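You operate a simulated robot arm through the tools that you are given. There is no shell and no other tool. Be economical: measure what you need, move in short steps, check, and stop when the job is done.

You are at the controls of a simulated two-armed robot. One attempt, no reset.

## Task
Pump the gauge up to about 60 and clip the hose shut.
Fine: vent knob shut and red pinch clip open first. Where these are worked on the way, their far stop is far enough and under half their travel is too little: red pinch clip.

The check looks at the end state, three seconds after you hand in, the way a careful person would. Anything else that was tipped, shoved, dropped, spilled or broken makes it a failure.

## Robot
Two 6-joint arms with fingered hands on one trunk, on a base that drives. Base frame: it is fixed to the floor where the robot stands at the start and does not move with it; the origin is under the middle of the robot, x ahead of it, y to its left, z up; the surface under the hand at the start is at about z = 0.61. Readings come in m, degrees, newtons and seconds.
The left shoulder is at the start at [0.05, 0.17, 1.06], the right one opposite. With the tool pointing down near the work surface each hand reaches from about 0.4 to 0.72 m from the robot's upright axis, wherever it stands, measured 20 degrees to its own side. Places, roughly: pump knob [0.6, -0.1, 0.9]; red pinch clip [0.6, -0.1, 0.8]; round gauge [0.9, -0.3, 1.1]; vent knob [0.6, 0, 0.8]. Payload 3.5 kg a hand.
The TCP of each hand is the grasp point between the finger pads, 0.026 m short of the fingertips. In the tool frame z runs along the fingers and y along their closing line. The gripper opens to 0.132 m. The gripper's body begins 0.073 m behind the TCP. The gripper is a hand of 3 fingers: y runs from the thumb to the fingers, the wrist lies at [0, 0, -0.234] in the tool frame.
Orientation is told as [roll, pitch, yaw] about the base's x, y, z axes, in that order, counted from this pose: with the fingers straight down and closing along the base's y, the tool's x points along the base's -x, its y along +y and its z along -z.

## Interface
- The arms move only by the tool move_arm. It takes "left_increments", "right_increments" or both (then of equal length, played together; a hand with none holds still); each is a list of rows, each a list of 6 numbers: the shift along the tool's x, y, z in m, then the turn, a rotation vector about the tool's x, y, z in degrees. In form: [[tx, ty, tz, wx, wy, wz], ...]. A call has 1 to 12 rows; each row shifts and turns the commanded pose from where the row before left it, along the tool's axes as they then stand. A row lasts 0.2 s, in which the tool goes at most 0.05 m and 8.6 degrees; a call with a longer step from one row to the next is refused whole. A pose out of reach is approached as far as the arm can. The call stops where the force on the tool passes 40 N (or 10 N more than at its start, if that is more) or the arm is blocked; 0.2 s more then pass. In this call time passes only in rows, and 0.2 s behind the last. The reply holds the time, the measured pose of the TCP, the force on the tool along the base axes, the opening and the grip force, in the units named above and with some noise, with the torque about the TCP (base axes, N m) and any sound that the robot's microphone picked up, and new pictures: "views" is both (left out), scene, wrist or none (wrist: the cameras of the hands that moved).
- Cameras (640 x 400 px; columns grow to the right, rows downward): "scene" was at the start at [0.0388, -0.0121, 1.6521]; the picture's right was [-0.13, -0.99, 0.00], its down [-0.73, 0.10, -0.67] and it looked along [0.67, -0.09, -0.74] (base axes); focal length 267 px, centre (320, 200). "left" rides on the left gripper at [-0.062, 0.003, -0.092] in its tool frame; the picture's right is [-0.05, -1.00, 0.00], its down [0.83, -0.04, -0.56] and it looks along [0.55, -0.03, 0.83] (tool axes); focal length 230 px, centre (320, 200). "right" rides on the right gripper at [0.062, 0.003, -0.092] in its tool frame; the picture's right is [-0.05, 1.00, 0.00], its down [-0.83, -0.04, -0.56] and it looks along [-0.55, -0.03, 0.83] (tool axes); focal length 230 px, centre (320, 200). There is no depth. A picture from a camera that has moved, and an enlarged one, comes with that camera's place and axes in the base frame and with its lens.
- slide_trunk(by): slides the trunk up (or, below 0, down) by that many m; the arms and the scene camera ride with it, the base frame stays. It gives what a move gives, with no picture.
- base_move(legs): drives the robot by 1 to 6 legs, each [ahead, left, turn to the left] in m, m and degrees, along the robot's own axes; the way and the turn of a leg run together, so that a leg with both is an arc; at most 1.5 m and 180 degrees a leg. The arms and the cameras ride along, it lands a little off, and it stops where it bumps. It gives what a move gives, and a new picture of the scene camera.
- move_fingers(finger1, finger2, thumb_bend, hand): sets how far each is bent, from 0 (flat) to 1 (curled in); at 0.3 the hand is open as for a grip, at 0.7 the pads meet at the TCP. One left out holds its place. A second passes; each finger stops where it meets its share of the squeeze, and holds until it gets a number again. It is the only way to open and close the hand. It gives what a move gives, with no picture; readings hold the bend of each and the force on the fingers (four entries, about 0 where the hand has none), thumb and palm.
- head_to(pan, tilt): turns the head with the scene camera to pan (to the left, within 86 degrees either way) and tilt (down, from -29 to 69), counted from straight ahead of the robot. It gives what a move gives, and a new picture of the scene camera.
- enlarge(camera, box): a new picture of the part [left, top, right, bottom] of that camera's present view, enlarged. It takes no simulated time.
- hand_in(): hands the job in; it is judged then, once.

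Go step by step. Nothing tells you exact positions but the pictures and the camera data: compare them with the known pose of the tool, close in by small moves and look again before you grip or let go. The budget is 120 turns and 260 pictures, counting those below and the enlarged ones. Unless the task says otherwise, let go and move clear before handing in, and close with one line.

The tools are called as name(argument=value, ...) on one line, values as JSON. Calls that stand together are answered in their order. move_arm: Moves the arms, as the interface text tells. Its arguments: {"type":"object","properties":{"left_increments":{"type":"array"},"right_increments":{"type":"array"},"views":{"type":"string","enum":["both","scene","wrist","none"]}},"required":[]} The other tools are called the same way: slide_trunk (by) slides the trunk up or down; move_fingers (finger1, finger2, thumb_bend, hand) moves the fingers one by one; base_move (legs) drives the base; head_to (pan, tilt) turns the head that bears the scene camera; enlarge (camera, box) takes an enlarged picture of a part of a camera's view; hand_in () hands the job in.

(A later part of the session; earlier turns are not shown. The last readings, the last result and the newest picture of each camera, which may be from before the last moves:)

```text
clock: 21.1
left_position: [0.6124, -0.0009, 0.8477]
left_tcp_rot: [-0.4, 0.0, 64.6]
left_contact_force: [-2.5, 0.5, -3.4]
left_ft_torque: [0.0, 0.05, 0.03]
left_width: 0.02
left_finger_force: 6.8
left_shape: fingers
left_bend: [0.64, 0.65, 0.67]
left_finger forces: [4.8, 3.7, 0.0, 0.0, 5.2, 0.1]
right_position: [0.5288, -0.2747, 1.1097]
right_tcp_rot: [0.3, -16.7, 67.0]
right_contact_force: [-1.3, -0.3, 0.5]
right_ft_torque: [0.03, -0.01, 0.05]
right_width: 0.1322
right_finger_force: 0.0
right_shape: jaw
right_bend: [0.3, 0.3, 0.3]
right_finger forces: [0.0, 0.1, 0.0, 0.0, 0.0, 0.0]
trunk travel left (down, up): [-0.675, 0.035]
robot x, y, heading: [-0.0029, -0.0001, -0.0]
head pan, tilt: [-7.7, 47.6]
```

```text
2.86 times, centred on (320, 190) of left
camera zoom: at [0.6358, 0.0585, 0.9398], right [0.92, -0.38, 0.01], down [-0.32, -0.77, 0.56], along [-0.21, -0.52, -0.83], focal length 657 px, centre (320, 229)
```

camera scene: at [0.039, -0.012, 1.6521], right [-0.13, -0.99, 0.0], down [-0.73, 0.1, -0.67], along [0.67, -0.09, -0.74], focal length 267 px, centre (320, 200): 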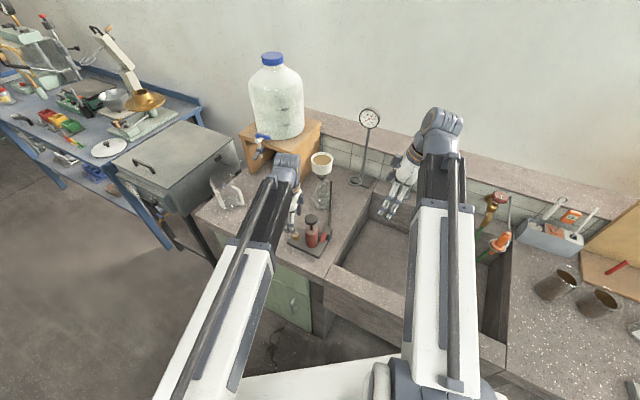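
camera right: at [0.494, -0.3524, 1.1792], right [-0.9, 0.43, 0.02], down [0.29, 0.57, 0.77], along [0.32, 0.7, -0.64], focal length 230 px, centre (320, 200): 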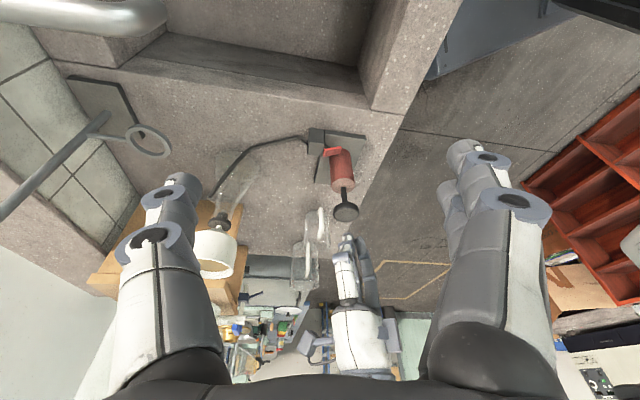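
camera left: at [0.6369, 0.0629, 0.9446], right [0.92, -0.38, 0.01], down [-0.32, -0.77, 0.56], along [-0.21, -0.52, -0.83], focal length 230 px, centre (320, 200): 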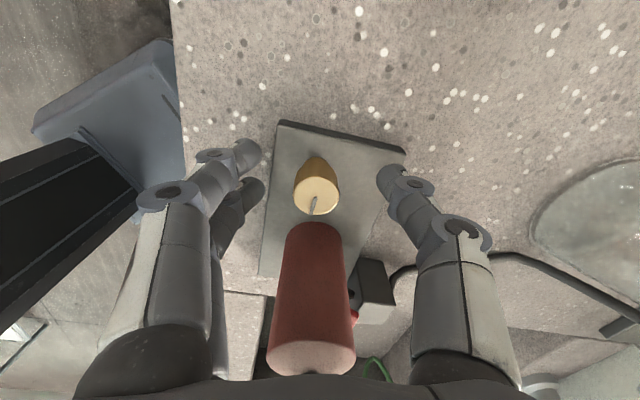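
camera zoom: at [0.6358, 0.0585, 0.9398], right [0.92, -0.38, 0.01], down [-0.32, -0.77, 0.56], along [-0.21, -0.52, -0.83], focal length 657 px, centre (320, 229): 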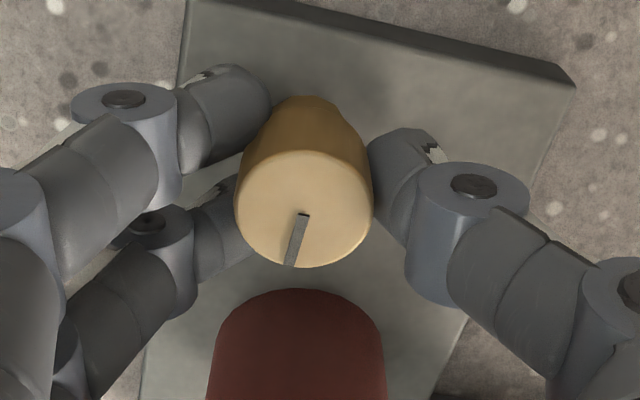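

Both fingers and thumb now hold the knob. I turn it clockwise (seen from above).

move_arm(left_increments=[[0, 0, 0, 0, 0, 7], [0, 0, 0, 0, 0, 7], [0, 0, 0, 0, 0, 7], [0, 0, 0, 0, 0, 7]], views="none")

enlarge(camera="left", box=[220, 120, 420, 260])

enlarge(camera="right", box=[280, 110, 440, 270])

```text
clock: 22.1
left_position: [0.6116, 0.0001, 0.8475]
left_tcp_rot: [-0.3, 0.0, 36.4]
left_contact_force: [-8.0, 0.3, -3.5]
left_ft_torque: [-0.02, 0.13, 0.02]
left_width: 0.0202
left_finger_force: 7.2
left_shape: fingers
left_bend: [0.64, 0.65, 0.67]
left_finger forces: [4.0, 5.9, 0.1, 0.1, 4.9, 0.1]
right_position: [0.5303, -0.275, 1.1102]
right_tcp_rot: [0.3, -16.8, 67.0]
right_contact_force: [-0.2, 0.3, 0.0]
right_ft_torque: [-0.04, -0.02, -0.02]
right_width: 0.1319
right_finger_force: 0.0
right_shape: jaw
right_bend: [0.3, 0.3, 0.3]
right_finger forces: [0.1, 0.0, 0.1, 0.1, 0.0, 0.0]
trunk travel left (down, up): [-0.675, 0.035]
robot x, y, heading: [0.0007, 0.0003, -0.2]
head pan, tilt: [-7.7, 47.6]
```

```text
2.86 times, centred on (320, 190) of left
camera zoom: at [0.659, 0.0402, 0.9401], right [0.63, -0.77, 0.01], down [-0.65, -0.53, 0.55], along [-0.43, -0.36, -0.83], focal length 657 px, centre (320, 229)
```

zoom: 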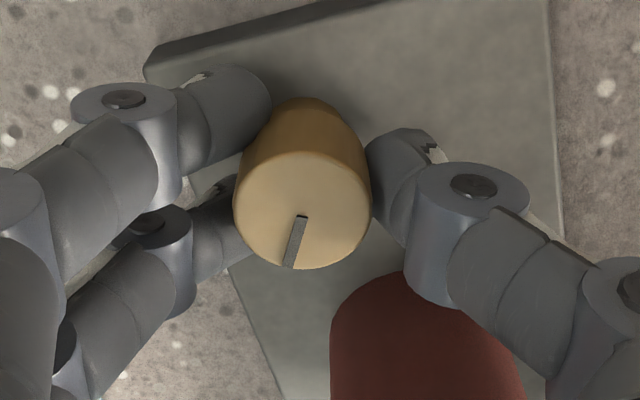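

```text
2.50 times, centred on (360, 190) of right
camera zoom: at [0.4937, -0.3521, 1.1794], right [-0.9, 0.43, 0.02], down [0.29, 0.57, 0.77], along [0.32, 0.7, -0.64], focal length 575 px, centre (220, 225)
```

zoom: 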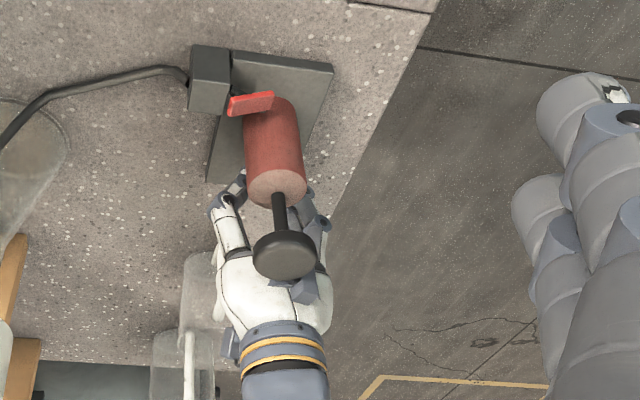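

The knob turns with the hand (28° so far). I'll regrip and continue.

move_fingers(hand="left", finger1=0.57, finger2=0.57, thumb_bend=0.57)

move_arm(left_increments=[[0, 0, 0, 0, 0, -7], [0, 0, 0, 0, 0, -7], [0, 0, 0, 0, 0, -7], [0, 0, 0, 0, 0, -7]], views="none")

move_fingers(hand="left", finger1=0.7, finger2=0.7, thumb_bend=0.7)

move_arm(left_increments=[[0, 0, 0, 0, 0, 7], [0, 0, 0, 0, 0, 7], [0, 0, 0, 0, 0, 7], [0, 0, 0, 0, 0, 7], [0, 0, 0, 0, 0, 5]], views="none")

enlarge(camera="left", box=[220, 120, 420, 260])

```text
clock: 23.1
left_position: [0.6131, -0.001, 0.8469]
left_tcp_rot: [-0.4, -0.1, 36.6]
left_contact_force: [0.2, 0.4, -0.5]
left_ft_torque: [0.05, -0.02, 0.01]
left_width: 0.0471
left_finger_force: 0.1
left_shape: fingers
left_bend: [0.56, 0.56, 0.56]
left_finger forces: [0.0, 0.1, 0.1, 0.0, 0.0, 0.0]
right_position: [0.5291, -0.2741, 1.1102]
right_tcp_rot: [0.4, -16.9, 67.1]
right_contact_force: [-0.1, 0.3, 0.4]
right_ft_torque: [-0.01, 0.0, -0.01]
right_width: 0.1322
right_finger_force: 0.0
right_shape: jaw
right_bend: [0.3, 0.3, 0.3]
right_finger forces: [0.1, 0.0, 0.0, 0.0, 0.0, 0.0]
trunk travel left (down, up): [-0.675, 0.035]
robot x, y, heading: [0.0046, -0.0018, 0.1]
head pan, tilt: [-7.7, 47.6]
```

```text
clock: 24.1
left_position: [0.6115, -0.0012, 0.8466]
left_tcp_rot: [-0.4, 0.1, 64.6]
left_contact_force: [0.1, -0.2, 0.3]
left_ft_torque: [0.01, 0.02, 0.01]
left_width: 0.0471
left_finger_force: 0.1
left_shape: fingers
left_bend: [0.56, 0.56, 0.56]
left_finger forces: [0.0, 0.3, 0.0, 0.1, 0.1, 0.0]
right_position: [0.5299, -0.2745, 1.1084]
right_tcp_rot: [0.4, -16.8, 67.0]
right_contact_force: [1.1, -0.2, -0.1]
right_ft_torque: [0.0, 0.02, -0.02]
right_width: 0.132
right_finger_force: 0.0
right_shape: jaw
right_bend: [0.3, 0.3, 0.3]
right_finger forces: [0.0, 0.0, 0.0, 0.1, 0.0, 0.1]
trunk travel left (down, up): [-0.675, 0.035]
robot x, y, heading: [0.0008, 0.0007, 0.0]
head pan, tilt: [-7.7, 47.6]
```

```text
clock: 25.1
left_position: [0.612, -0.0004, 0.8472]
left_tcp_rot: [-0.4, 0.1, 64.5]
left_contact_force: [-3.0, 0.4, -3.6]
left_ft_torque: [-0.04, 0.05, 0.0]
left_width: 0.0207
left_finger_force: 6.9
left_shape: fingers
left_bend: [0.64, 0.66, 0.67]
left_finger forces: [4.8, 3.2, 0.0, 0.1, 5.7, 0.0]
right_position: [0.5293, -0.2748, 1.11]
right_tcp_rot: [0.3, -16.7, 67.0]
right_contact_force: [-0.4, 0.4, 0.2]
right_ft_torque: [0.0, 0.01, -0.02]
right_width: 0.1318
right_finger_force: 0.1
right_shape: jaw
right_bend: [0.3, 0.3, 0.3]
right_finger forces: [0.0, 0.0, 0.1, 0.1, 0.0, 0.0]
trunk travel left (down, up): [-0.675, 0.035]
robot x, y, heading: [0.0007, -0.0023, 0.1]
head pan, tilt: [-7.7, 47.6]
```

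```text
clock: 26.3
left_position: [0.6113, -0.0003, 0.8463]
left_tcp_rot: [-0.4, -0.1, 31.4]
left_contact_force: [-8.6, -2.3, -4.1]
left_ft_torque: [-0.07, 0.19, 0.06]
left_width: 0.0206
left_finger_force: 7.4
left_shape: fingers
left_bend: [0.64, 0.66, 0.67]
left_finger forces: [3.4, 6.4, 0.0, 0.1, 5.5, 0.1]
right_position: [0.5297, -0.2753, 1.1107]
right_tcp_rot: [0.3, -16.8, 67.0]
right_contact_force: [0.5, -0.4, 0.2]
right_ft_torque: [0.01, 0.0, 0.0]
right_width: 0.1319
right_finger_force: 0.1
right_shape: jaw
right_bend: [0.3, 0.3, 0.3]
right_finger forces: [0.1, 0.0, 0.1, 0.0, 0.0, 0.0]
trunk travel left (down, up): [-0.675, 0.035]
robot x, y, heading: [0.0022, -0.0023, -0.1]
head pan, tilt: [-7.7, 47.6]
```

```text
2.86 times, centred on (320, 190) of left
camera zoom: at [0.6614, 0.0361, 0.9398], right [0.56, -0.83, 0.01], down [-0.69, -0.47, 0.55], along [-0.45, -0.32, -0.83], focal length 657 px, centre (320, 229)
```

zoom: 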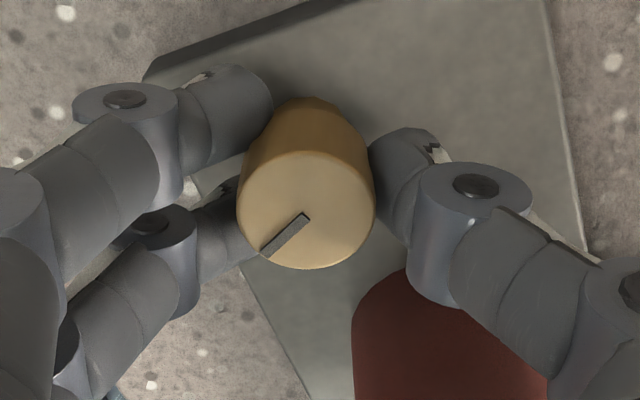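

Total about 61° and still turning freely. I repeat.

move_fingers(hand="left", finger1=0.57, finger2=0.57, thumb_bend=0.57)

move_arm(left_increments=[[0, 0, 0, 0, 0, -8], [0, 0, 0, 0, 0, -8], [0, 0, 0, 0, 0, -8], [0, 0, 0, 0, 0, -8]], views="none")

move_fingers(hand="left", finger1=0.7, finger2=0.7, thumb_bend=0.7)

move_arm(left_increments=[[0, 0, 0, 0, 0, 8], [0, 0, 0, 0, 0, 8], [0, 0, 0, 0, 0, 8], [0, 0, 0, 0, 0, 8]], views="none")

enlarge(camera="left", box=[220, 120, 420, 260])

```text
clock: 27.3
left_position: [0.6121, 0.0003, 0.8471]
left_tcp_rot: [-0.4, -0.1, 31.5]
left_contact_force: [-0.1, 0.0, -0.2]
left_ft_torque: [0.02, 0.02, 0.01]
left_width: 0.0474
left_finger_force: 0.3
left_shape: fingers
left_bend: [0.56, 0.56, 0.56]
left_finger forces: [0.2, 0.1, 0.1, 0.0, 0.0, 0.1]
right_position: [0.5289, -0.274, 1.1102]
right_tcp_rot: [0.3, -16.8, 66.9]
right_contact_force: [-0.1, 0.0, 0.1]
right_ft_torque: [0.0, -0.02, -0.01]
right_width: 0.1319
right_finger_force: 0.0
right_shape: jaw
right_bend: [0.3, 0.3, 0.3]
right_finger forces: [0.0, 0.1, 0.0, 0.1, 0.0, 0.1]
trunk travel left (down, up): [-0.675, 0.035]
robot x, y, heading: [-0.0029, -0.0026, 0.1]
head pan, tilt: [-7.7, 47.6]
```

```text
clock: 28.3
left_position: [0.6124, -0.0002, 0.8467]
left_tcp_rot: [-0.4, 0.1, 63.6]
left_contact_force: [0.0, 0.2, 0.5]
left_ft_torque: [-0.03, 0.03, -0.03]
left_width: 0.0472
left_finger_force: 0.6
left_shape: fingers
left_bend: [0.56, 0.55, 0.56]
left_finger forces: [0.0, 0.7, 0.0, 0.0, 0.0, 0.1]
right_position: [0.529, -0.2748, 1.1108]
right_tcp_rot: [0.2, -16.8, 67.1]
right_contact_force: [-0.4, 0.2, 0.4]
right_ft_torque: [-0.01, 0.01, 0.02]
right_width: 0.132
right_finger_force: 0.1
right_shape: jaw
right_bend: [0.3, 0.3, 0.3]
right_finger forces: [0.0, 0.0, 0.0, 0.0, 0.0, 0.0]
trunk travel left (down, up): [-0.675, 0.035]
robot x, y, heading: [-0.0024, 0.0012, -0.0]
head pan, tilt: [-7.7, 47.6]
```

```text
clock: 29.3
left_position: [0.6116, -0.0004, 0.8468]
left_tcp_rot: [-0.3, 0.1, 63.5]
left_contact_force: [-2.2, -0.3, -3.3]
left_ft_torque: [-0.01, -0.02, -0.02]
left_width: 0.0206
left_finger_force: 6.7
left_shape: fingers
left_bend: [0.64, 0.66, 0.67]
left_finger forces: [4.7, 3.1, 0.0, 0.0, 5.7, 0.0]
right_position: [0.5293, -0.2738, 1.1095]
right_tcp_rot: [0.4, -16.7, 67.0]
right_contact_force: [-0.9, -0.5, -0.1]
right_ft_torque: [-0.03, 0.01, -0.02]
right_width: 0.1317
right_finger_force: 0.1
right_shape: jaw
right_bend: [0.3, 0.3, 0.3]
right_finger forces: [0.1, 0.0, 0.0, 0.0, 0.0, 0.1]
trunk travel left (down, up): [-0.675, 0.035]
robot x, y, heading: [-0.0023, -0.0019, 0.1]
head pan, tilt: [-7.7, 47.6]
```

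```text
clock: 30.3
left_position: [0.6109, -0.0002, 0.8472]
left_tcp_rot: [-0.4, -0.1, 31.3]
left_contact_force: [-10.6, -0.7, -4.7]
left_ft_torque: [-0.07, 0.21, 0.14]
left_width: 0.0202
left_finger_force: 9.2
left_shape: fingers
left_bend: [0.64, 0.66, 0.67]
left_finger forces: [4.4, 10.5, 0.1, 0.0, 4.0, 0.0]
right_position: [0.5282, -0.2753, 1.1098]
right_tcp_rot: [0.2, -16.9, 67.0]
right_contact_force: [-0.3, 1.1, -0.3]
right_ft_torque: [0.0, 0.03, 0.01]
right_width: 0.1321
right_finger_force: 0.1
right_shape: jaw
right_bend: [0.3, 0.3, 0.3]
right_finger forces: [0.0, 0.0, 0.0, 0.1, 0.0, 0.0]
trunk travel left (down, up): [-0.675, 0.035]
robot x, y, heading: [-0.002, 0.0017, -0.1]
head pan, tilt: [-7.7, 47.6]
```

```text
2.86 times, centred on (320, 190) of left
camera zoom: at [0.662, 0.0356, 0.9399], right [0.56, -0.83, 0.01], down [-0.69, -0.47, 0.55], along [-0.45, -0.32, -0.83], focal length 657 px, centre (320, 229)
```

zoom: 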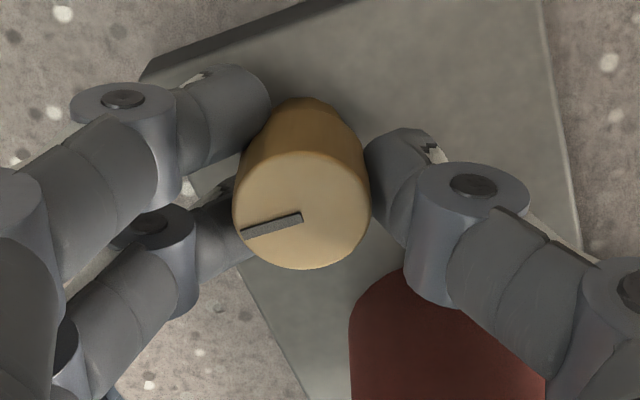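

The mark now sits about square to the plate, with torque rising, so it's probably at the stop. I turn a few more degrees to confirm.

move_arm(left_increments=[[0, 0, 0, 0, 0, 6]], views="none")

enlarge(camera="left", box=[220, 120, 420, 260])

```text
clock: 30.7
left_position: [0.6115, -0.0008, 0.8479]
left_tcp_rot: [-0.3, -0.1, 25.4]
left_contact_force: [-15.7, -1.9, -4.8]
left_ft_torque: [-0.06, 0.31, 0.27]
left_width: 0.0202
left_finger_force: 12.3
left_shape: fingers
left_bend: [0.64, 0.66, 0.68]
left_finger forces: [4.4, 15.8, 0.0, 0.0, 4.2, 0.0]
right_position: [0.5278, -0.2743, 1.1098]
right_tcp_rot: [0.2, -16.8, 67.1]
right_contact_force: [-0.2, -0.1, 1.1]
right_ft_torque: [0.02, 0.0, -0.02]
right_width: 0.1317
right_finger_force: 0.0
right_shape: jaw
right_bend: [0.3, 0.3, 0.3]
right_finger forces: [0.0, 0.0, 0.0, 0.0, 0.0, 0.0]
trunk travel left (down, up): [-0.675, 0.035]
robot x, y, heading: [0.0035, 0.0007, -0.2]
head pan, tilt: [-7.7, 47.6]
```

```text
2.86 times, centred on (320, 190) of left
camera zoom: at [0.665, 0.0297, 0.9401], right [0.48, -0.88, 0.01], down [-0.73, -0.39, 0.55], along [-0.48, -0.27, -0.83], focal length 657 px, centre (320, 229)
```

zoom: 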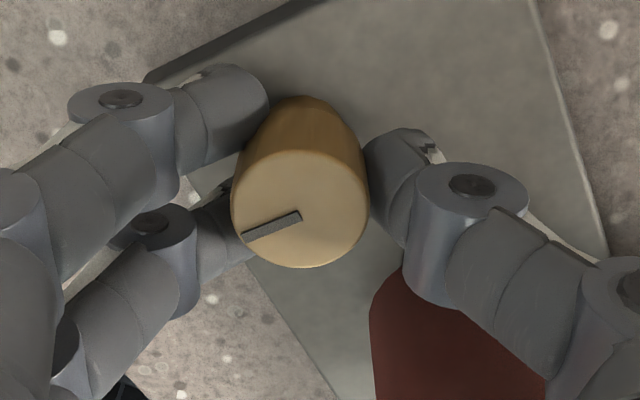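

The knob slips under the fingers, so it's at its stop. I release, lift, make a fist and go back over the pump knob.

move_fingers(hand="left", finger1=0.55, finger2=0.55, thumb_bend=0.55)

move_arm(left_increments=[[0, 0, -0.03, 0, 0, 0], [0, 0, -0.04, 0, 0, 0], [0, 0, -0.045, 0, 0, 0], [0, 0, -0.045, 0, 0, 0], [0, 0, -0.02, 0, 0, 0]], views="none")

move_fingers(hand="left", finger1=0.7, finger2=0.7, thumb_bend=0.7)

move_arm(left_increments=[[0.0225, -0.0205, 0, 0, 0, 0], [0.0225, -0.0205, 0, 0, 0, 0], [0, 0, 0.02, 0, 0, 0]], views="none")

enlarge(camera="right", box=[280, 110, 440, 270])

enlarge(camera="scene", box=[270, 190, 360, 265])

```text
clock: 31.7
left_position: [0.6136, 0.0001, 0.8465]
left_tcp_rot: [-0.3, -0.2, 25.5]
left_contact_force: [0.4, -0.5, -0.3]
left_ft_torque: [-0.02, -0.03, -0.02]
left_width: 0.0504
left_finger_force: 0.1
left_shape: fingers
left_bend: [0.55, 0.55, 0.55]
left_finger forces: [0.2, 0.1, 0.0, 0.0, 0.0, 0.0]
right_position: [0.529, -0.2731, 1.1086]
right_tcp_rot: [0.2, -16.8, 66.9]
right_contact_force: [0.6, -0.3, -0.6]
right_ft_torque: [0.0, 0.01, 0.04]
right_width: 0.1319
right_finger_force: 0.0
right_shape: jaw
right_bend: [0.3, 0.3, 0.3]
right_finger forces: [0.0, 0.0, 0.1, 0.0, 0.0, 0.0]
trunk travel left (down, up): [-0.675, 0.035]
robot x, y, heading: [-0.0008, 0.0003, -0.0]
head pan, tilt: [-7.7, 47.6]
```

```text
clock: 32.9
left_position: [0.6112, -0.0002, 1.0304]
left_tcp_rot: [-0.3, -0.1, 25.5]
left_contact_force: [-0.5, -0.7, 0.4]
left_ft_torque: [0.01, 0.0, 0.01]
left_width: 0.0504
left_finger_force: 0.0
left_shape: fingers
left_bend: [0.55, 0.55, 0.55]
left_finger forces: [0.0, 0.0, 0.1, 0.1, 0.0, 0.0]
right_position: [0.5298, -0.2745, 1.1097]
right_tcp_rot: [0.3, -16.9, 67.0]
right_contact_force: [0.0, -0.1, 0.0]
right_ft_torque: [0.01, -0.04, 0.01]
right_width: 0.1318
right_finger_force: 0.0
right_shape: jaw
right_bend: [0.3, 0.3, 0.3]
right_finger forces: [0.0, 0.0, 0.1, 0.0, 0.0, 0.0]
trunk travel left (down, up): [-0.675, 0.035]
robot x, y, heading: [0.0005, -0.0017, -0.2]
head pan, tilt: [-7.7, 47.6]
```

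```text
clock: 33.9
left_position: [0.6113, -0.0024, 1.0304]
left_tcp_rot: [-0.4, -0.2, 25.4]
left_contact_force: [0.5, -0.6, -0.1]
left_ft_torque: [0.02, 0.01, 0.01]
left_width: 0.0063
left_finger_force: 0.1
left_shape: fingers
left_bend: [0.7, 0.7, 0.7]
left_finger forces: [0.0, 0.0, 0.0, 0.0, 0.0, 0.0]
right_position: [0.5295, -0.2745, 1.1098]
right_tcp_rot: [0.2, -16.8, 67.1]
right_contact_force: [-0.4, -0.3, -0.7]
right_ft_torque: [-0.02, -0.01, -0.02]
right_width: 0.1319
right_finger_force: 0.0
right_shape: jaw
right_bend: [0.3, 0.3, 0.3]
right_finger forces: [0.0, 0.0, 0.0, 0.0, 0.0, 0.0]
trunk travel left (down, up): [-0.675, 0.035]
robot x, y, heading: [0.0014, -0.0033, -0.2]
head pan, tilt: [-7.7, 47.6]
```

```text
clock: 34.7
left_position: [0.5901, -0.0551, 1.0094]
left_tcp_rot: [-0.4, -0.2, 25.5]
left_contact_force: [0.6, -0.3, -1.1]
left_ft_torque: [0.02, 0.01, 0.0]
left_width: 0.0061
left_finger_force: 0.0
left_shape: fingers
left_bend: [0.7, 0.7, 0.7]
left_finger forces: [0.0, 0.1, 0.0, 0.0, 0.0, 0.0]
right_position: [0.5299, -0.274, 1.1096]
right_tcp_rot: [0.2, -16.9, 67.0]
right_contact_force: [0.3, 0.7, 0.2]
right_ft_torque: [-0.01, 0.03, -0.01]
right_width: 0.1321
right_finger_force: 0.0
right_shape: jaw
right_bend: [0.3, 0.3, 0.3]
right_finger forces: [0.1, 0.0, 0.0, 0.1, 0.1, 0.0]
trunk travel left (down, up): [-0.675, 0.035]
robot x, y, heading: [0.0028, -0.0012, 0.0]
head pan, tilt: [-7.7, 47.6]
```

```text
2.50 times, centred on (360, 190) of right
camera zoom: at [0.4941, -0.352, 1.1793], right [-0.9, 0.43, 0.02], down [0.29, 0.57, 0.77], along [0.32, 0.7, -0.64], focal length 575 px, centre (220, 225)
```

zoom: 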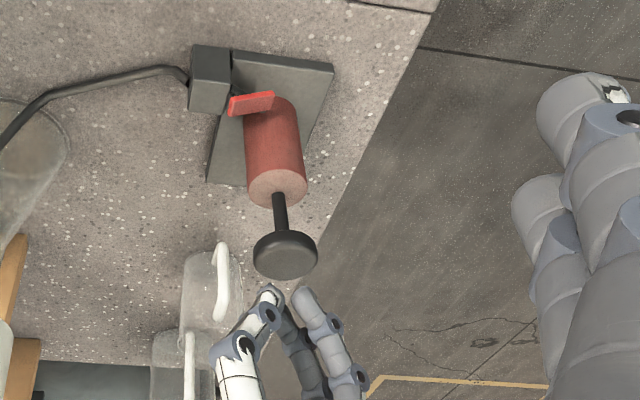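

```text
5.33 times, centred on (315, 228) of scene
camera zoom: at [0.039, -0.012, 1.6521], right [-0.13, -0.99, 0.0], down [-0.73, 0.1, -0.67], along [0.67, -0.09, -0.74], focal length 1424 px, centre (347, 53)
```

zoom: 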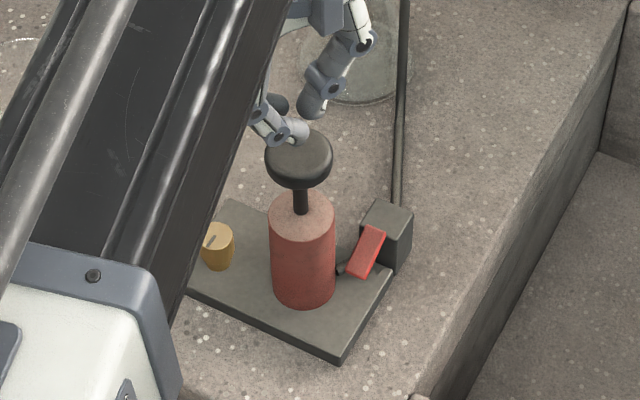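

The vent is turned 90°. I press one stroke and read the gauge.

move_arm(left_increments=[[0, 0, 0.02, 0, 0, 0], [0, 0, 0.01, 0, 0, 0], [0, 0, 0.01, 0, 0, 0], [0, 0, 0.007, 0, 0, 0], [0, 0, 0.006, 0, 0, 0], [0, 0, 0.005, 0, 0, 0]], views="none")

enlarge(camera="scene", box=[340, 95, 400, 135])

```text
clock: 36.1
left_position: [0.5877, -0.0568, 0.9527]
left_tcp_rot: [-0.6, -0.4, 25.5]
left_contact_force: [2.4, -0.5, 28.9]
left_ft_torque: [-0.11, -0.02, 0.01]
left_width: 0.0052
left_finger_force: 14.5
left_shape: fingers
left_bend: [0.71, 0.71, 0.7]
left_finger forces: [5.9, 6.8, 0.0, 0.1, 16.5, 0.1]
right_position: [0.529, -0.2745, 1.1113]
right_tcp_rot: [0.2, -16.8, 67.2]
right_contact_force: [0.5, 0.0, 0.1]
right_ft_torque: [0.01, 0.01, 0.01]
right_width: 0.1319
right_finger_force: 0.1
right_shape: jaw
right_bend: [0.3, 0.3, 0.3]
right_finger forces: [0.1, 0.1, 0.0, 0.0, 0.0, 0.1]
trunk travel left (down, up): [-0.675, 0.035]
robot x, y, heading: [0.001, 0.0006, 0.1]
head pan, tilt: [-7.7, 47.6]
```

```text
10.00 times, centred on (370, 115) of scene
camera zoom: at [0.0368, -0.0118, 1.6527], right [-0.13, -0.99, 0.0], down [-0.73, 0.1, -0.67], along [0.67, -0.09, -0.74], focal length 2670 px, centre (-180, 1050)
```

zoom: 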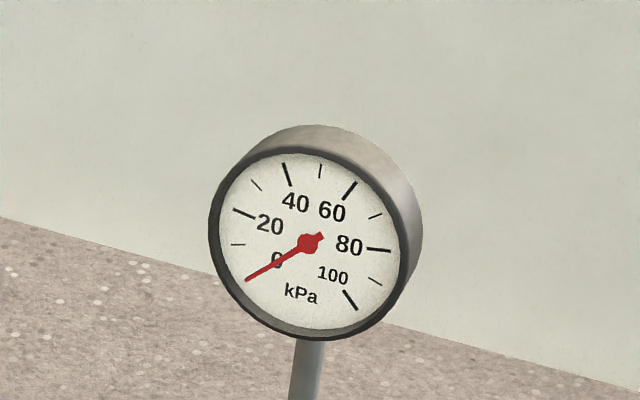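

Still zero. I try one more release-and-press stroke to exclude a partial first stroke.

move_arm(left_increments=[[0, 0, -0.02, 0, 0, 0], [0, 0, -0.02, 0, 0, 0], [0, 0, 0, 0, 0, 0], [0, 0, 0, 0, 0, 0], [0, 0, 0.015, 0, 0, 0], [0, 0, 0.015, 0, 0, 0], [0, 0, 0.012, 0, 0, 0], [0, 0, -0.02, 0, 0, 0], [0, 0, -0.026, 0, 0, 0]], views="none")

enlarge(camera="scene", box=[340, 95, 400, 135])

```text
clock: 38.1
left_position: [0.588, -0.058, 0.9936]
left_tcp_rot: [-0.3, -0.2, 25.5]
left_contact_force: [-0.6, 0.1, -0.2]
left_ft_torque: [0.02, 0.03, -0.03]
left_width: 0.0052
left_finger_force: 0.1
left_shape: fingers
left_bend: [0.7, 0.7, 0.7]
left_finger forces: [0.0, 0.1, 0.0, 0.0, 0.1, 0.0]
right_position: [0.5292, -0.275, 1.1085]
right_tcp_rot: [0.2, -16.7, 67.0]
right_contact_force: [0.2, -0.4, -0.7]
right_ft_torque: [-0.04, 0.01, 0.0]
right_width: 0.132
right_finger_force: 0.1
right_shape: jaw
right_bend: [0.3, 0.3, 0.3]
right_finger forces: [0.0, 0.0, 0.1, 0.1, 0.0, 0.0]
trunk travel left (down, up): [-0.675, 0.035]
robot x, y, heading: [0.0004, -0.0005, 0.1]
head pan, tilt: [-7.7, 47.6]
```

```text
10.00 times, centred on (370, 115) of scene
camera zoom: at [0.039, -0.0122, 1.6519], right [-0.13, -0.99, 0.0], down [-0.73, 0.1, -0.67], along [0.67, -0.09, -0.74], focal length 2670 px, centre (-180, 1050)
```

zoom: 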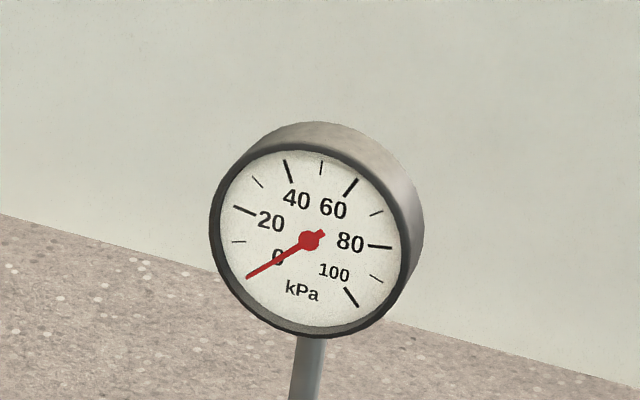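

Pressure still doesn't show, so the clip may be shut at present. I'll clear the left hand away, lower the trunk so the right hand can get a flatter view of the clip, and inspect it.

move_arm(left_increments=[[0, 0, -0.045, 0, 0, 0], [0, 0, -0.045, 0, 0, 0], [0, 0.03, -0.035, 0, 0, 0], [0, 0.04, -0.03, 0, 0, 0], [0, 0.045, -0.02, 0, 0, 0], [0, 0.045, -0.02, 0, 0, 0]], views="none")

slide_trunk(by=-0.12)

move_arm(right_increments=[[0, 0, 0, 0, -8, 0], [0, 0, 0, 0, -8, 0]], views="both")

```text
clock: 39.5
left_position: [0.5197, 0.0895, 1.1863]
left_tcp_rot: [-0.6, -0.5, 25.5]
left_contact_force: [0.1, -1.3, -0.6]
left_ft_torque: [-0.03, -0.01, 0.0]
left_width: 0.0051
left_finger_force: 0.0
left_shape: fingers
left_bend: [0.7, 0.7, 0.7]
left_finger forces: [0.1, 0.0, 0.1, 0.0, 0.0, 0.0]
right_position: [0.5286, -0.2752, 1.1093]
right_tcp_rot: [0.2, -16.8, 67.1]
right_contact_force: [-0.1, -0.3, 0.2]
right_ft_torque: [0.04, -0.07, 0.01]
right_width: 0.1318
right_finger_force: 0.1
right_shape: jaw
right_bend: [0.3, 0.3, 0.3]
right_finger forces: [0.1, 0.1, 0.0, 0.0, 0.0, 0.1]
trunk travel left (down, up): [-0.675, 0.035]
robot x, y, heading: [-0.0018, 0.0016, -0.2]
head pan, tilt: [-7.7, 47.6]
```

```text
clock: 41.0
left_position: [0.5197, 0.0886, 1.0661]
left_tcp_rot: [-0.7, -0.5, 25.4]
left_contact_force: [0.0, -1.0, 0.6]
left_ft_torque: [0.01, 0.01, 0.02]
left_width: 0.0053
left_finger_force: 0.1
left_shape: fingers
left_bend: [0.7, 0.7, 0.7]
left_finger forces: [0.0, 0.0, 0.0, 0.0, 0.0, 0.1]
right_position: [0.531, -0.2743, 0.9899]
right_tcp_rot: [0.3, -16.9, 67.1]
right_contact_force: [-0.7, -0.1, -0.5]
right_ft_torque: [0.0, 0.02, 0.01]
right_width: 0.1319
right_finger_force: 0.0
right_shape: jaw
right_bend: [0.3, 0.3, 0.3]
right_finger forces: [0.0, 0.0, 0.0, 0.0, 0.0, 0.0]
trunk travel left (down, up): [-0.555, 0.155]
robot x, y, heading: [0.0025, 0.0024, -0.2]
head pan, tilt: [-7.7, 47.6]
```

```text
clock: 41.6
left_position: [0.5194, 0.0883, 1.0658]
left_tcp_rot: [-0.6, -0.5, 25.6]
left_contact_force: [0.1, 0.5, -0.1]
left_ft_torque: [0.01, -0.01, -0.01]
left_width: 0.0053
left_finger_force: 0.1
left_shape: fingers
left_bend: [0.7, 0.7, 0.7]
left_finger forces: [0.0, 0.0, 0.0, 0.1, 0.0, 0.0]
right_position: [0.5344, -0.2516, 1.0026]
right_tcp_rot: [0.6, -32.8, 66.4]
right_contact_force: [-0.2, 0.0, -0.2]
right_ft_torque: [-0.02, 0.0, 0.02]
right_width: 0.1317
right_finger_force: 0.1
right_shape: jaw
right_bend: [0.3, 0.3, 0.3]
right_finger forces: [0.0, 0.0, 0.0, 0.1, 0.0, 0.0]
right hand out of reach, approached as far as the arm can: row 1, 2
trunk travel left (down, up): [-0.555, 0.155]
robot x, y, heading: [0.0009, 0.0023, 0.1]
head pan, tilt: [-7.7, 47.6]
camera scene: at [0.0388, -0.0122, 1.5321], right [-0.13, -0.99, 0.0], down [-0.73, 0.1, -0.67], along [0.67, -0.09, -0.74], focal length 267 px, centre (320, 200)
camera right: at [0.4929, -0.3446, 1.046], right [-0.9, 0.43, 0.04], down [0.2, 0.35, 0.92], along [0.39, 0.83, -0.4], focal length 230 px, centre (320, 200)
```

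scene: 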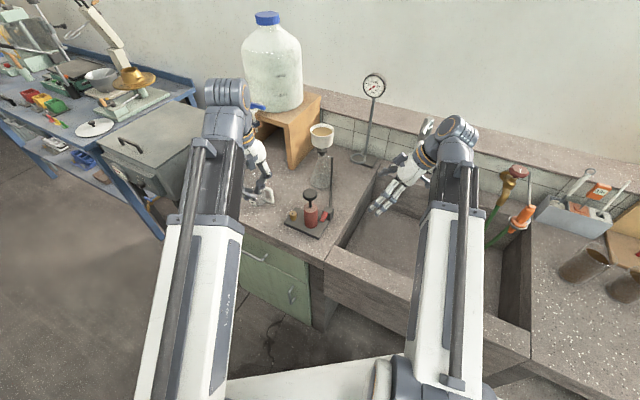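
right: 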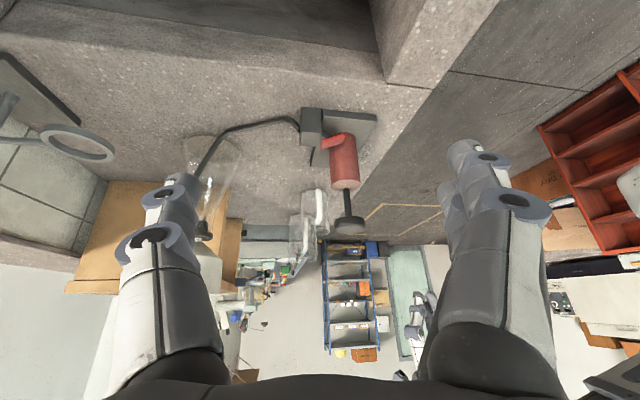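

slide_trunk(by=-0.07)

enlarge(camera="right", box=[280, 60, 400, 180])

enlarge(camera="right", box=[300, 90, 370, 150])

```text
clock: 42.7
left_position: [0.5195, 0.0894, 0.9966]
left_tcp_rot: [-0.6, -0.4, 25.5]
left_contact_force: [-0.1, 0.2, -0.1]
left_ft_torque: [-0.01, -0.01, 0.0]
left_width: 0.0055
left_finger_force: 0.0
left_shape: fingers
left_bend: [0.7, 0.7, 0.7]
left_finger forces: [0.1, 0.0, 0.0, 0.1, 0.1, 0.0]
right_position: [0.5349, -0.2525, 0.9309]
right_tcp_rot: [0.6, -32.8, 66.4]
right_contact_force: [-1.1, -0.3, -0.2]
right_ft_torque: [-0.01, -0.02, 0.02]
right_width: 0.132
right_finger_force: 0.0
right_shape: jaw
right_bend: [0.3, 0.3, 0.3]
right_finger forces: [0.0, 0.1, 0.2, 0.1, 0.0, 0.0]
trunk travel left (down, up): [-0.485, 0.225]
robot x, y, heading: [-0.0006, -0.0003, -0.1]
head pan, tilt: [-7.7, 47.6]
```

```text
3.33 times, centred on (340, 120) of right
camera zoom: at [0.4928, -0.3447, 0.9762], right [-0.9, 0.43, 0.04], down [0.2, 0.35, 0.92], along [0.39, 0.83, -0.4], focal length 767 px, centre (253, 467)
```

zoom: 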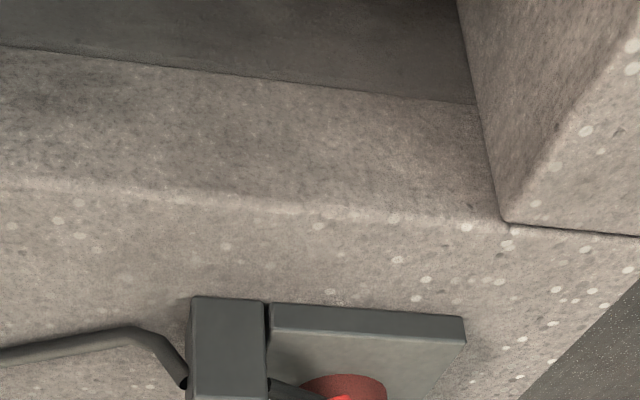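

```text
6.67 times, centred on (335, 120) of right
camera zoom: at [0.4928, -0.3447, 0.9762], right [-0.9, 0.43, 0.04], down [0.2, 0.35, 0.92], along [0.39, 0.83, -0.4], focal length 1534 px, centre (220, 733)
```

zoom: 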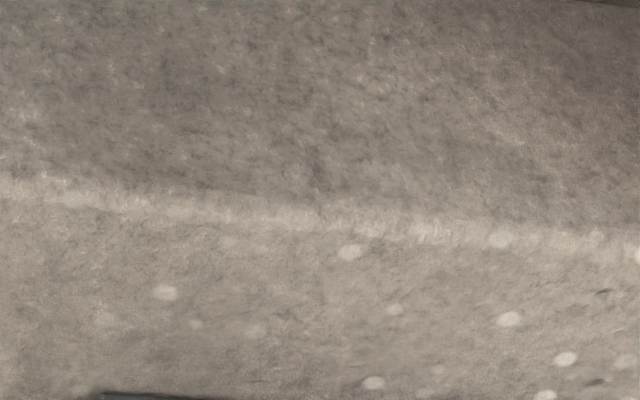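

enlarge(camera="right", box=[300, 145, 390, 215])

```text
5.71 times, centred on (345, 180) of right
camera zoom: at [0.4928, -0.3447, 0.9762], right [-0.9, 0.43, 0.04], down [0.2, 0.35, 0.92], along [0.39, 0.83, -0.4], focal length 1315 px, centre (177, 314)
```

zoom: 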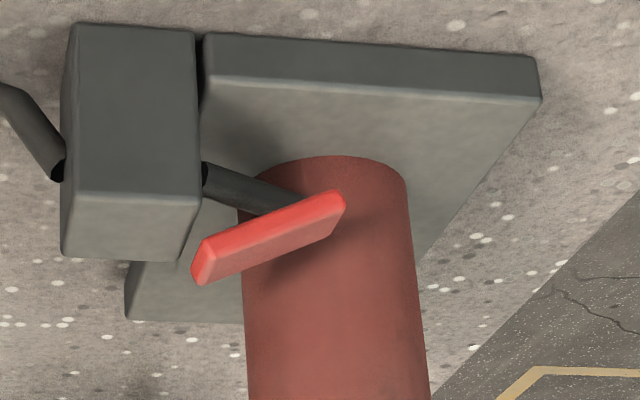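

The lever's pump-side tip rests on the hose, and its other end sits at the block's top edge: probably it is pinched shut now, hinged at the block. To lift its tip I need a hook, so I'll see what a curled finger looks like.

move_fingers(hand="right", finger1=0.0, finger2=0.9, thumb_bend=0.9)

enlarge(camera="right", box=[0, 0, 640, 400])

enlarge(camera="scene", box=[340, 100, 500, 220])

```text
clock: 43.7
left_position: [0.5201, 0.0891, 0.9957]
left_tcp_rot: [-0.6, -0.5, 25.5]
left_contact_force: [-0.2, -0.1, -0.1]
left_ft_torque: [0.03, 0.01, -0.02]
left_width: 0.0051
left_finger_force: 0.1
left_shape: fingers
left_bend: [0.7, 0.7, 0.7]
left_finger forces: [0.0, 0.0, 0.0, 0.1, 0.1, 0.0]
right_position: [0.5359, -0.2522, 0.9329]
right_tcp_rot: [0.6, -32.7, 66.3]
right_contact_force: [0.1, -0.4, -0.1]
right_ft_torque: [0.0, -0.01, 0.0]
right_width: 0.0768
right_finger_force: 0.2
right_shape: fingers
right_bend: [0.0, 0.85, 0.87]
right_finger forces: [0.1, 0.0, 0.1, 0.0, 0.0, 0.0]
trunk travel left (down, up): [-0.485, 0.225]
robot x, y, heading: [0.0009, -0.0027, -0.4]
head pan, tilt: [-7.7, 47.6]
```

```text
1.00 times, centred on (320, 200) of right (not enlarged: the box is as wide or as high as the picture)
camera zoom: at [0.4929, -0.3447, 0.9761], right [-0.9, 0.43, 0.04], down [0.2, 0.35, 0.92], along [0.39, 0.83, -0.4], focal length 230 px, centre (320, 200)
```

zoom: 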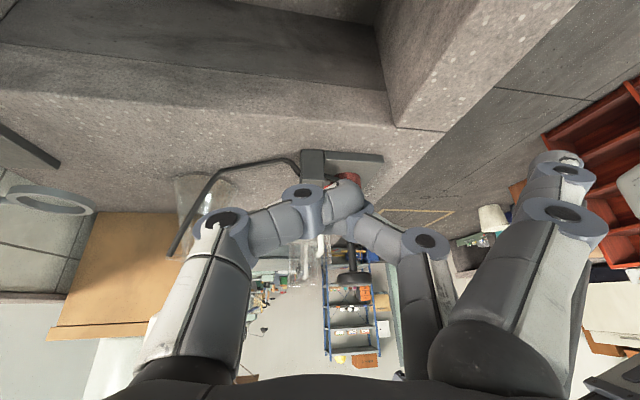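

```text
3.33 times, centred on (420, 160) of scene
camera zoom: at [0.0388, -0.0121, 1.4621], right [-0.13, -0.99, 0.0], down [-0.73, 0.1, -0.67], along [0.67, -0.09, -0.74], focal length 890 px, centre (-13, 333)
```

zoom: 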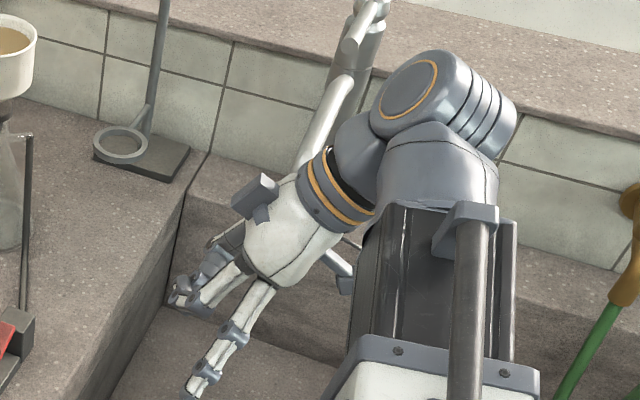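

A flat finger makes a good straight probe (splayed ~37°), with the others curled. I'll raise the trunk back and reorient the right hand so the flat finger points from the sink side under the lever's tip.

slide_trunk(by=0.19)

move_fingers(hand="right", finger1=0.0, finger2=1.0, thumb_bend=1.0)

move_arm(right_increments=[[0, 0, 0, 0, 8, 0], [0, 0, 0, 0, 8, 0], [0, 0, 0, 0, 8, 0], [0, 0, 0, 0, 8.5, 0], [0, 0, 0, 0, 0, 8.5], [0, 0, 0, 0, 0, 8.5], [0, 0, 0, 0, 0, 8.5], [0, 0, 0, 0, 0, 8.5], [0, 0, 0, 0, 0, 8.5], [0, 0, 0, 0, 0, 8.5], [0, 0, 0, 0, 0, 8.5], [0, 0, 0, 0, 0, 8.5]], views="scene")

```text
clock: 45.8
left_position: [0.5203, 0.0895, 1.1868]
left_tcp_rot: [-0.6, -0.5, 25.5]
left_contact_force: [-0.1, 0.0, 0.4]
left_ft_torque: [-0.01, -0.05, -0.01]
left_width: 0.0052
left_finger_force: 0.0
left_shape: fingers
left_bend: [0.7, 0.7, 0.7]
left_finger forces: [0.0, 0.0, 0.1, 0.0, 0.1, 0.0]
right_position: [0.5352, -0.2518, 1.1226]
right_tcp_rot: [0.5, -32.8, 66.4]
right_contact_force: [0.6, 0.3, 0.4]
right_ft_torque: [-0.01, 0.01, -0.03]
right_width: 0.0767
right_finger_force: 0.0
right_shape: fingers
right_bend: [0.0, 0.85, 0.87]
right_finger forces: [0.1, 0.0, 0.0, 0.1, 0.0, 0.1]
trunk travel left (down, up): [-0.675, 0.035]
robot x, y, heading: [0.0007, -0.0018, 0.1]
head pan, tilt: [-7.7, 47.6]
```

```text
clock: 46.8
left_position: [0.5193, 0.0895, 1.1861]
left_tcp_rot: [-0.6, -0.4, 25.4]
left_contact_force: [-0.5, -0.7, -0.6]
left_ft_torque: [0.0, 0.01, -0.01]
left_width: 0.0051
left_finger_force: 0.0
left_shape: fingers
left_bend: [0.7, 0.7, 0.7]
left_finger forces: [0.0, 0.0, 0.0, 0.0, 0.1, 0.1]
right_position: [0.5347, -0.2522, 1.1224]
right_tcp_rot: [0.7, -32.7, 66.4]
right_contact_force: [-0.5, -0.4, -0.4]
right_ft_torque: [0.01, -0.02, -0.02]
right_width: 0.0713
right_finger_force: 0.1
right_shape: fingers
right_bend: [0.0, 0.9, 0.91]
right_finger forces: [0.0, 0.1, 0.1, 0.0, 0.0, 0.0]
trunk travel left (down, up): [-0.675, 0.035]
robot x, y, heading: [-0.0015, -0.0017, 0.0]
head pan, tilt: [-7.7, 47.6]
```

```text
clock: 49.4
left_position: [0.5198, 0.09, 1.1868]
left_tcp_rot: [-0.6, -0.5, 25.5]
left_contact_force: [-0.1, 0.4, -0.3]
left_ft_torque: [0.0, 0.01, 0.01]
left_width: 0.0054
left_finger_force: 0.0
left_shape: fingers
left_bend: [0.7, 0.7, 0.7]
left_finger forces: [0.1, 0.0, 0.0, 0.0, 0.0, 0.0]
right_position: [0.5364, -0.2517, 1.1228]
right_tcp_rot: [0.4, 0.3, -1.4]
right_contact_force: [-0.1, -0.1, -0.1]
right_ft_torque: [0.02, -0.01, -0.02]
right_width: 0.0711
right_finger_force: 0.0
right_shape: fingers
right_bend: [0.0, 0.9, 0.91]
right_finger forces: [0.0, 0.0, 0.1, 0.1, 0.0, 0.0]
trunk travel left (down, up): [-0.675, 0.035]
robot x, y, heading: [-0.0045, 0.0, 0.2]
head pan, tilt: [-7.7, 47.6]
camera scene: at [0.0388, -0.0121, 1.6521], right [-0.13, -0.99, 0.0], down [-0.73, 0.1, -0.67], along [0.67, -0.09, -0.74], focal length 267 px, centre (320, 200)
```

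scene: 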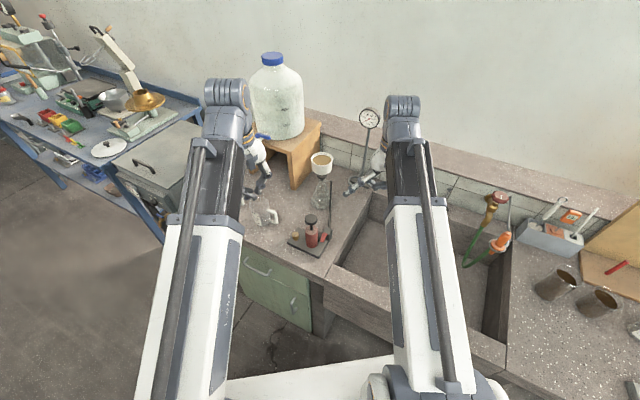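

move_arm(right_increments=[[0.01, 0.003, 0.03, 0, 0, 8], [0.01, 0.003, 0.03, 0, 0, 8], [0.01, 0.003, 0.03, 0, 0, 8], [0.01, 0.003, 0.03, 0, 0, 8], [0, 0, 0, -7.5, 0, 0], [0, 0, 0, -7.5, 0, 0]], views="both")

```text
clock: 50.8
left_position: [0.5195, 0.0899, 1.1868]
left_tcp_rot: [-0.6, -0.5, 25.5]
left_contact_force: [0.3, 0.1, 0.8]
left_ft_torque: [0.01, 0.0, 0.03]
left_width: 0.0056
left_finger_force: 0.1
left_shape: fingers
left_bend: [0.7, 0.7, 0.7]
left_finger forces: [0.1, 0.0, 0.0, 0.0, 0.1, 0.0]
right_position: [0.4986, -0.2323, 1.003]
right_tcp_rot: [15.2, 0.3, -33.3]
right_contact_force: [-0.4, 0.7, -0.5]
right_ft_torque: [0.02, 0.0, 0.03]
right_width: 0.0714
right_finger_force: 0.0
right_shape: fingers
right_bend: [0.0, 0.9, 0.91]
right_finger forces: [0.0, 0.0, 0.1, 0.0, 0.1, 0.0]
trunk travel left (down, up): [-0.675, 0.035]
robot x, y, heading: [-0.0003, 0.0042, 0.0]
head pan, tilt: [-7.7, 47.6]
camera scene: at [0.0387, -0.0123, 1.6521], right [-0.13, -0.99, 0.0], down [-0.73, 0.1, -0.67], along [0.67, -0.09, -0.74], focal length 267 px, centre (320, 200)
camera right: at [0.4372, -0.2158, 1.0933], right [0.57, 0.78, 0.26], down [0.6, -0.61, 0.52], along [0.56, -0.14, -0.81], focal length 230 px, centre (320, 200)
```

scene: 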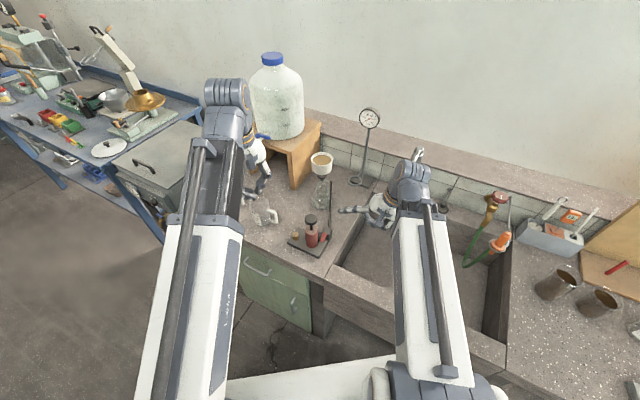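
right: 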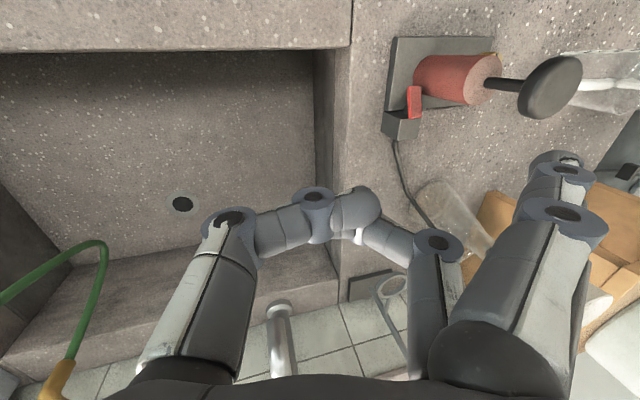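

enlarge(camera="scene", box=[300, 180, 420, 260])

```text
5.00 times, centred on (360, 220) of scene
camera zoom: at [0.0387, -0.0123, 1.6521], right [-0.13, -0.99, 0.0], down [-0.73, 0.1, -0.67], along [0.67, -0.09, -0.74], focal length 1335 px, centre (120, 100)
```

zoom: 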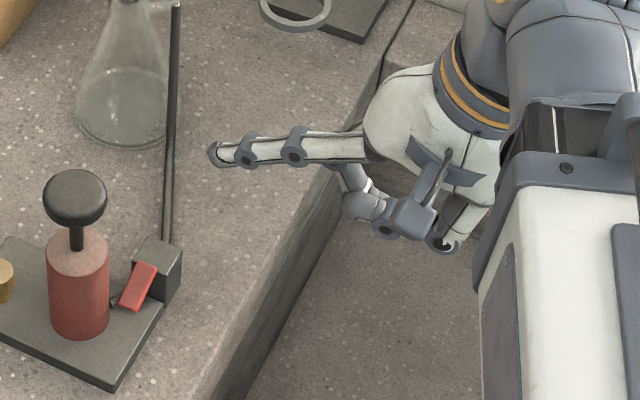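

The finger tip lies about (+.046,+.094,+.033) from the TCP. I descend to a pre-point beside the lever on the sink side.

move_arm(right_increments=[[0.001, -0.0066, 0.043, 0, 0, 0], [0.001, -0.0066, 0.043, 0, 0, 0], [0.001, -0.0066, 0.043, 0, 0, 0], [0.001, -0.0066, 0.035, 0, 0, 0]], views="wrist")

enlarge(camera="scene", box=[300, 200, 390, 260])

```text
clock: 51.8
left_position: [0.5202, 0.0894, 1.1866]
left_tcp_rot: [-0.6, -0.4, 25.5]
left_contact_force: [0.7, -0.5, -0.1]
left_ft_torque: [0.0, 0.02, 0.0]
left_width: 0.0053
left_finger_force: 0.0
left_shape: fingers
left_bend: [0.7, 0.7, 0.7]
left_finger forces: [0.0, 0.0, 0.0, 0.0, 0.0, 0.0]
right_position: [0.5037, -0.2139, 0.8387]
right_tcp_rot: [15.1, 0.5, -33.3]
right_contact_force: [-0.5, 0.5, 0.3]
right_ft_torque: [0.02, -0.01, 0.01]
right_width: 0.0714
right_finger_force: 0.1
right_shape: fingers
right_bend: [0.0, 0.9, 0.91]
right_finger forces: [0.1, 0.0, 0.0, 0.1, 0.0, 0.0]
trunk travel left (down, up): [-0.675, 0.035]
robot x, y, heading: [-0.0038, 0.0009, -0.1]
head pan, tilt: [-7.7, 47.6]
camera right: at [0.4428, -0.1976, 0.9274], right [0.57, 0.78, 0.26], down [0.6, -0.61, 0.52], along [0.56, -0.14, -0.81], focal length 230 px, centre (320, 200)
```

right: 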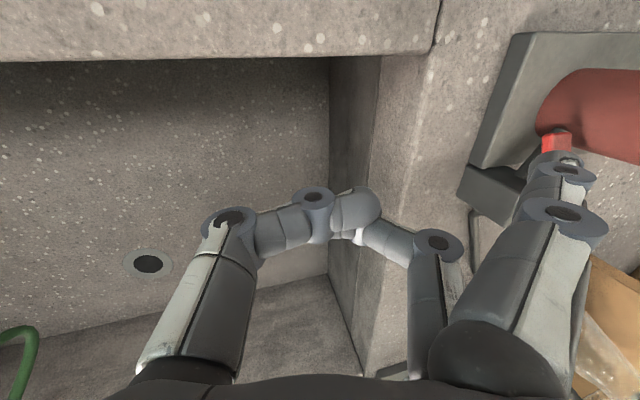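

```text
6.67 times, centred on (345, 230) of scene
camera zoom: at [0.039, -0.0121, 1.6521], right [-0.13, -0.99, 0.0], down [-0.73, 0.1, -0.67], along [0.67, -0.09, -0.74], focal length 1780 px, centre (153, 0)
```

zoom: 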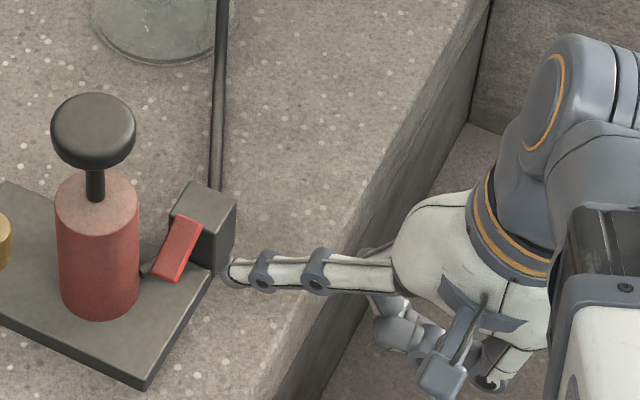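

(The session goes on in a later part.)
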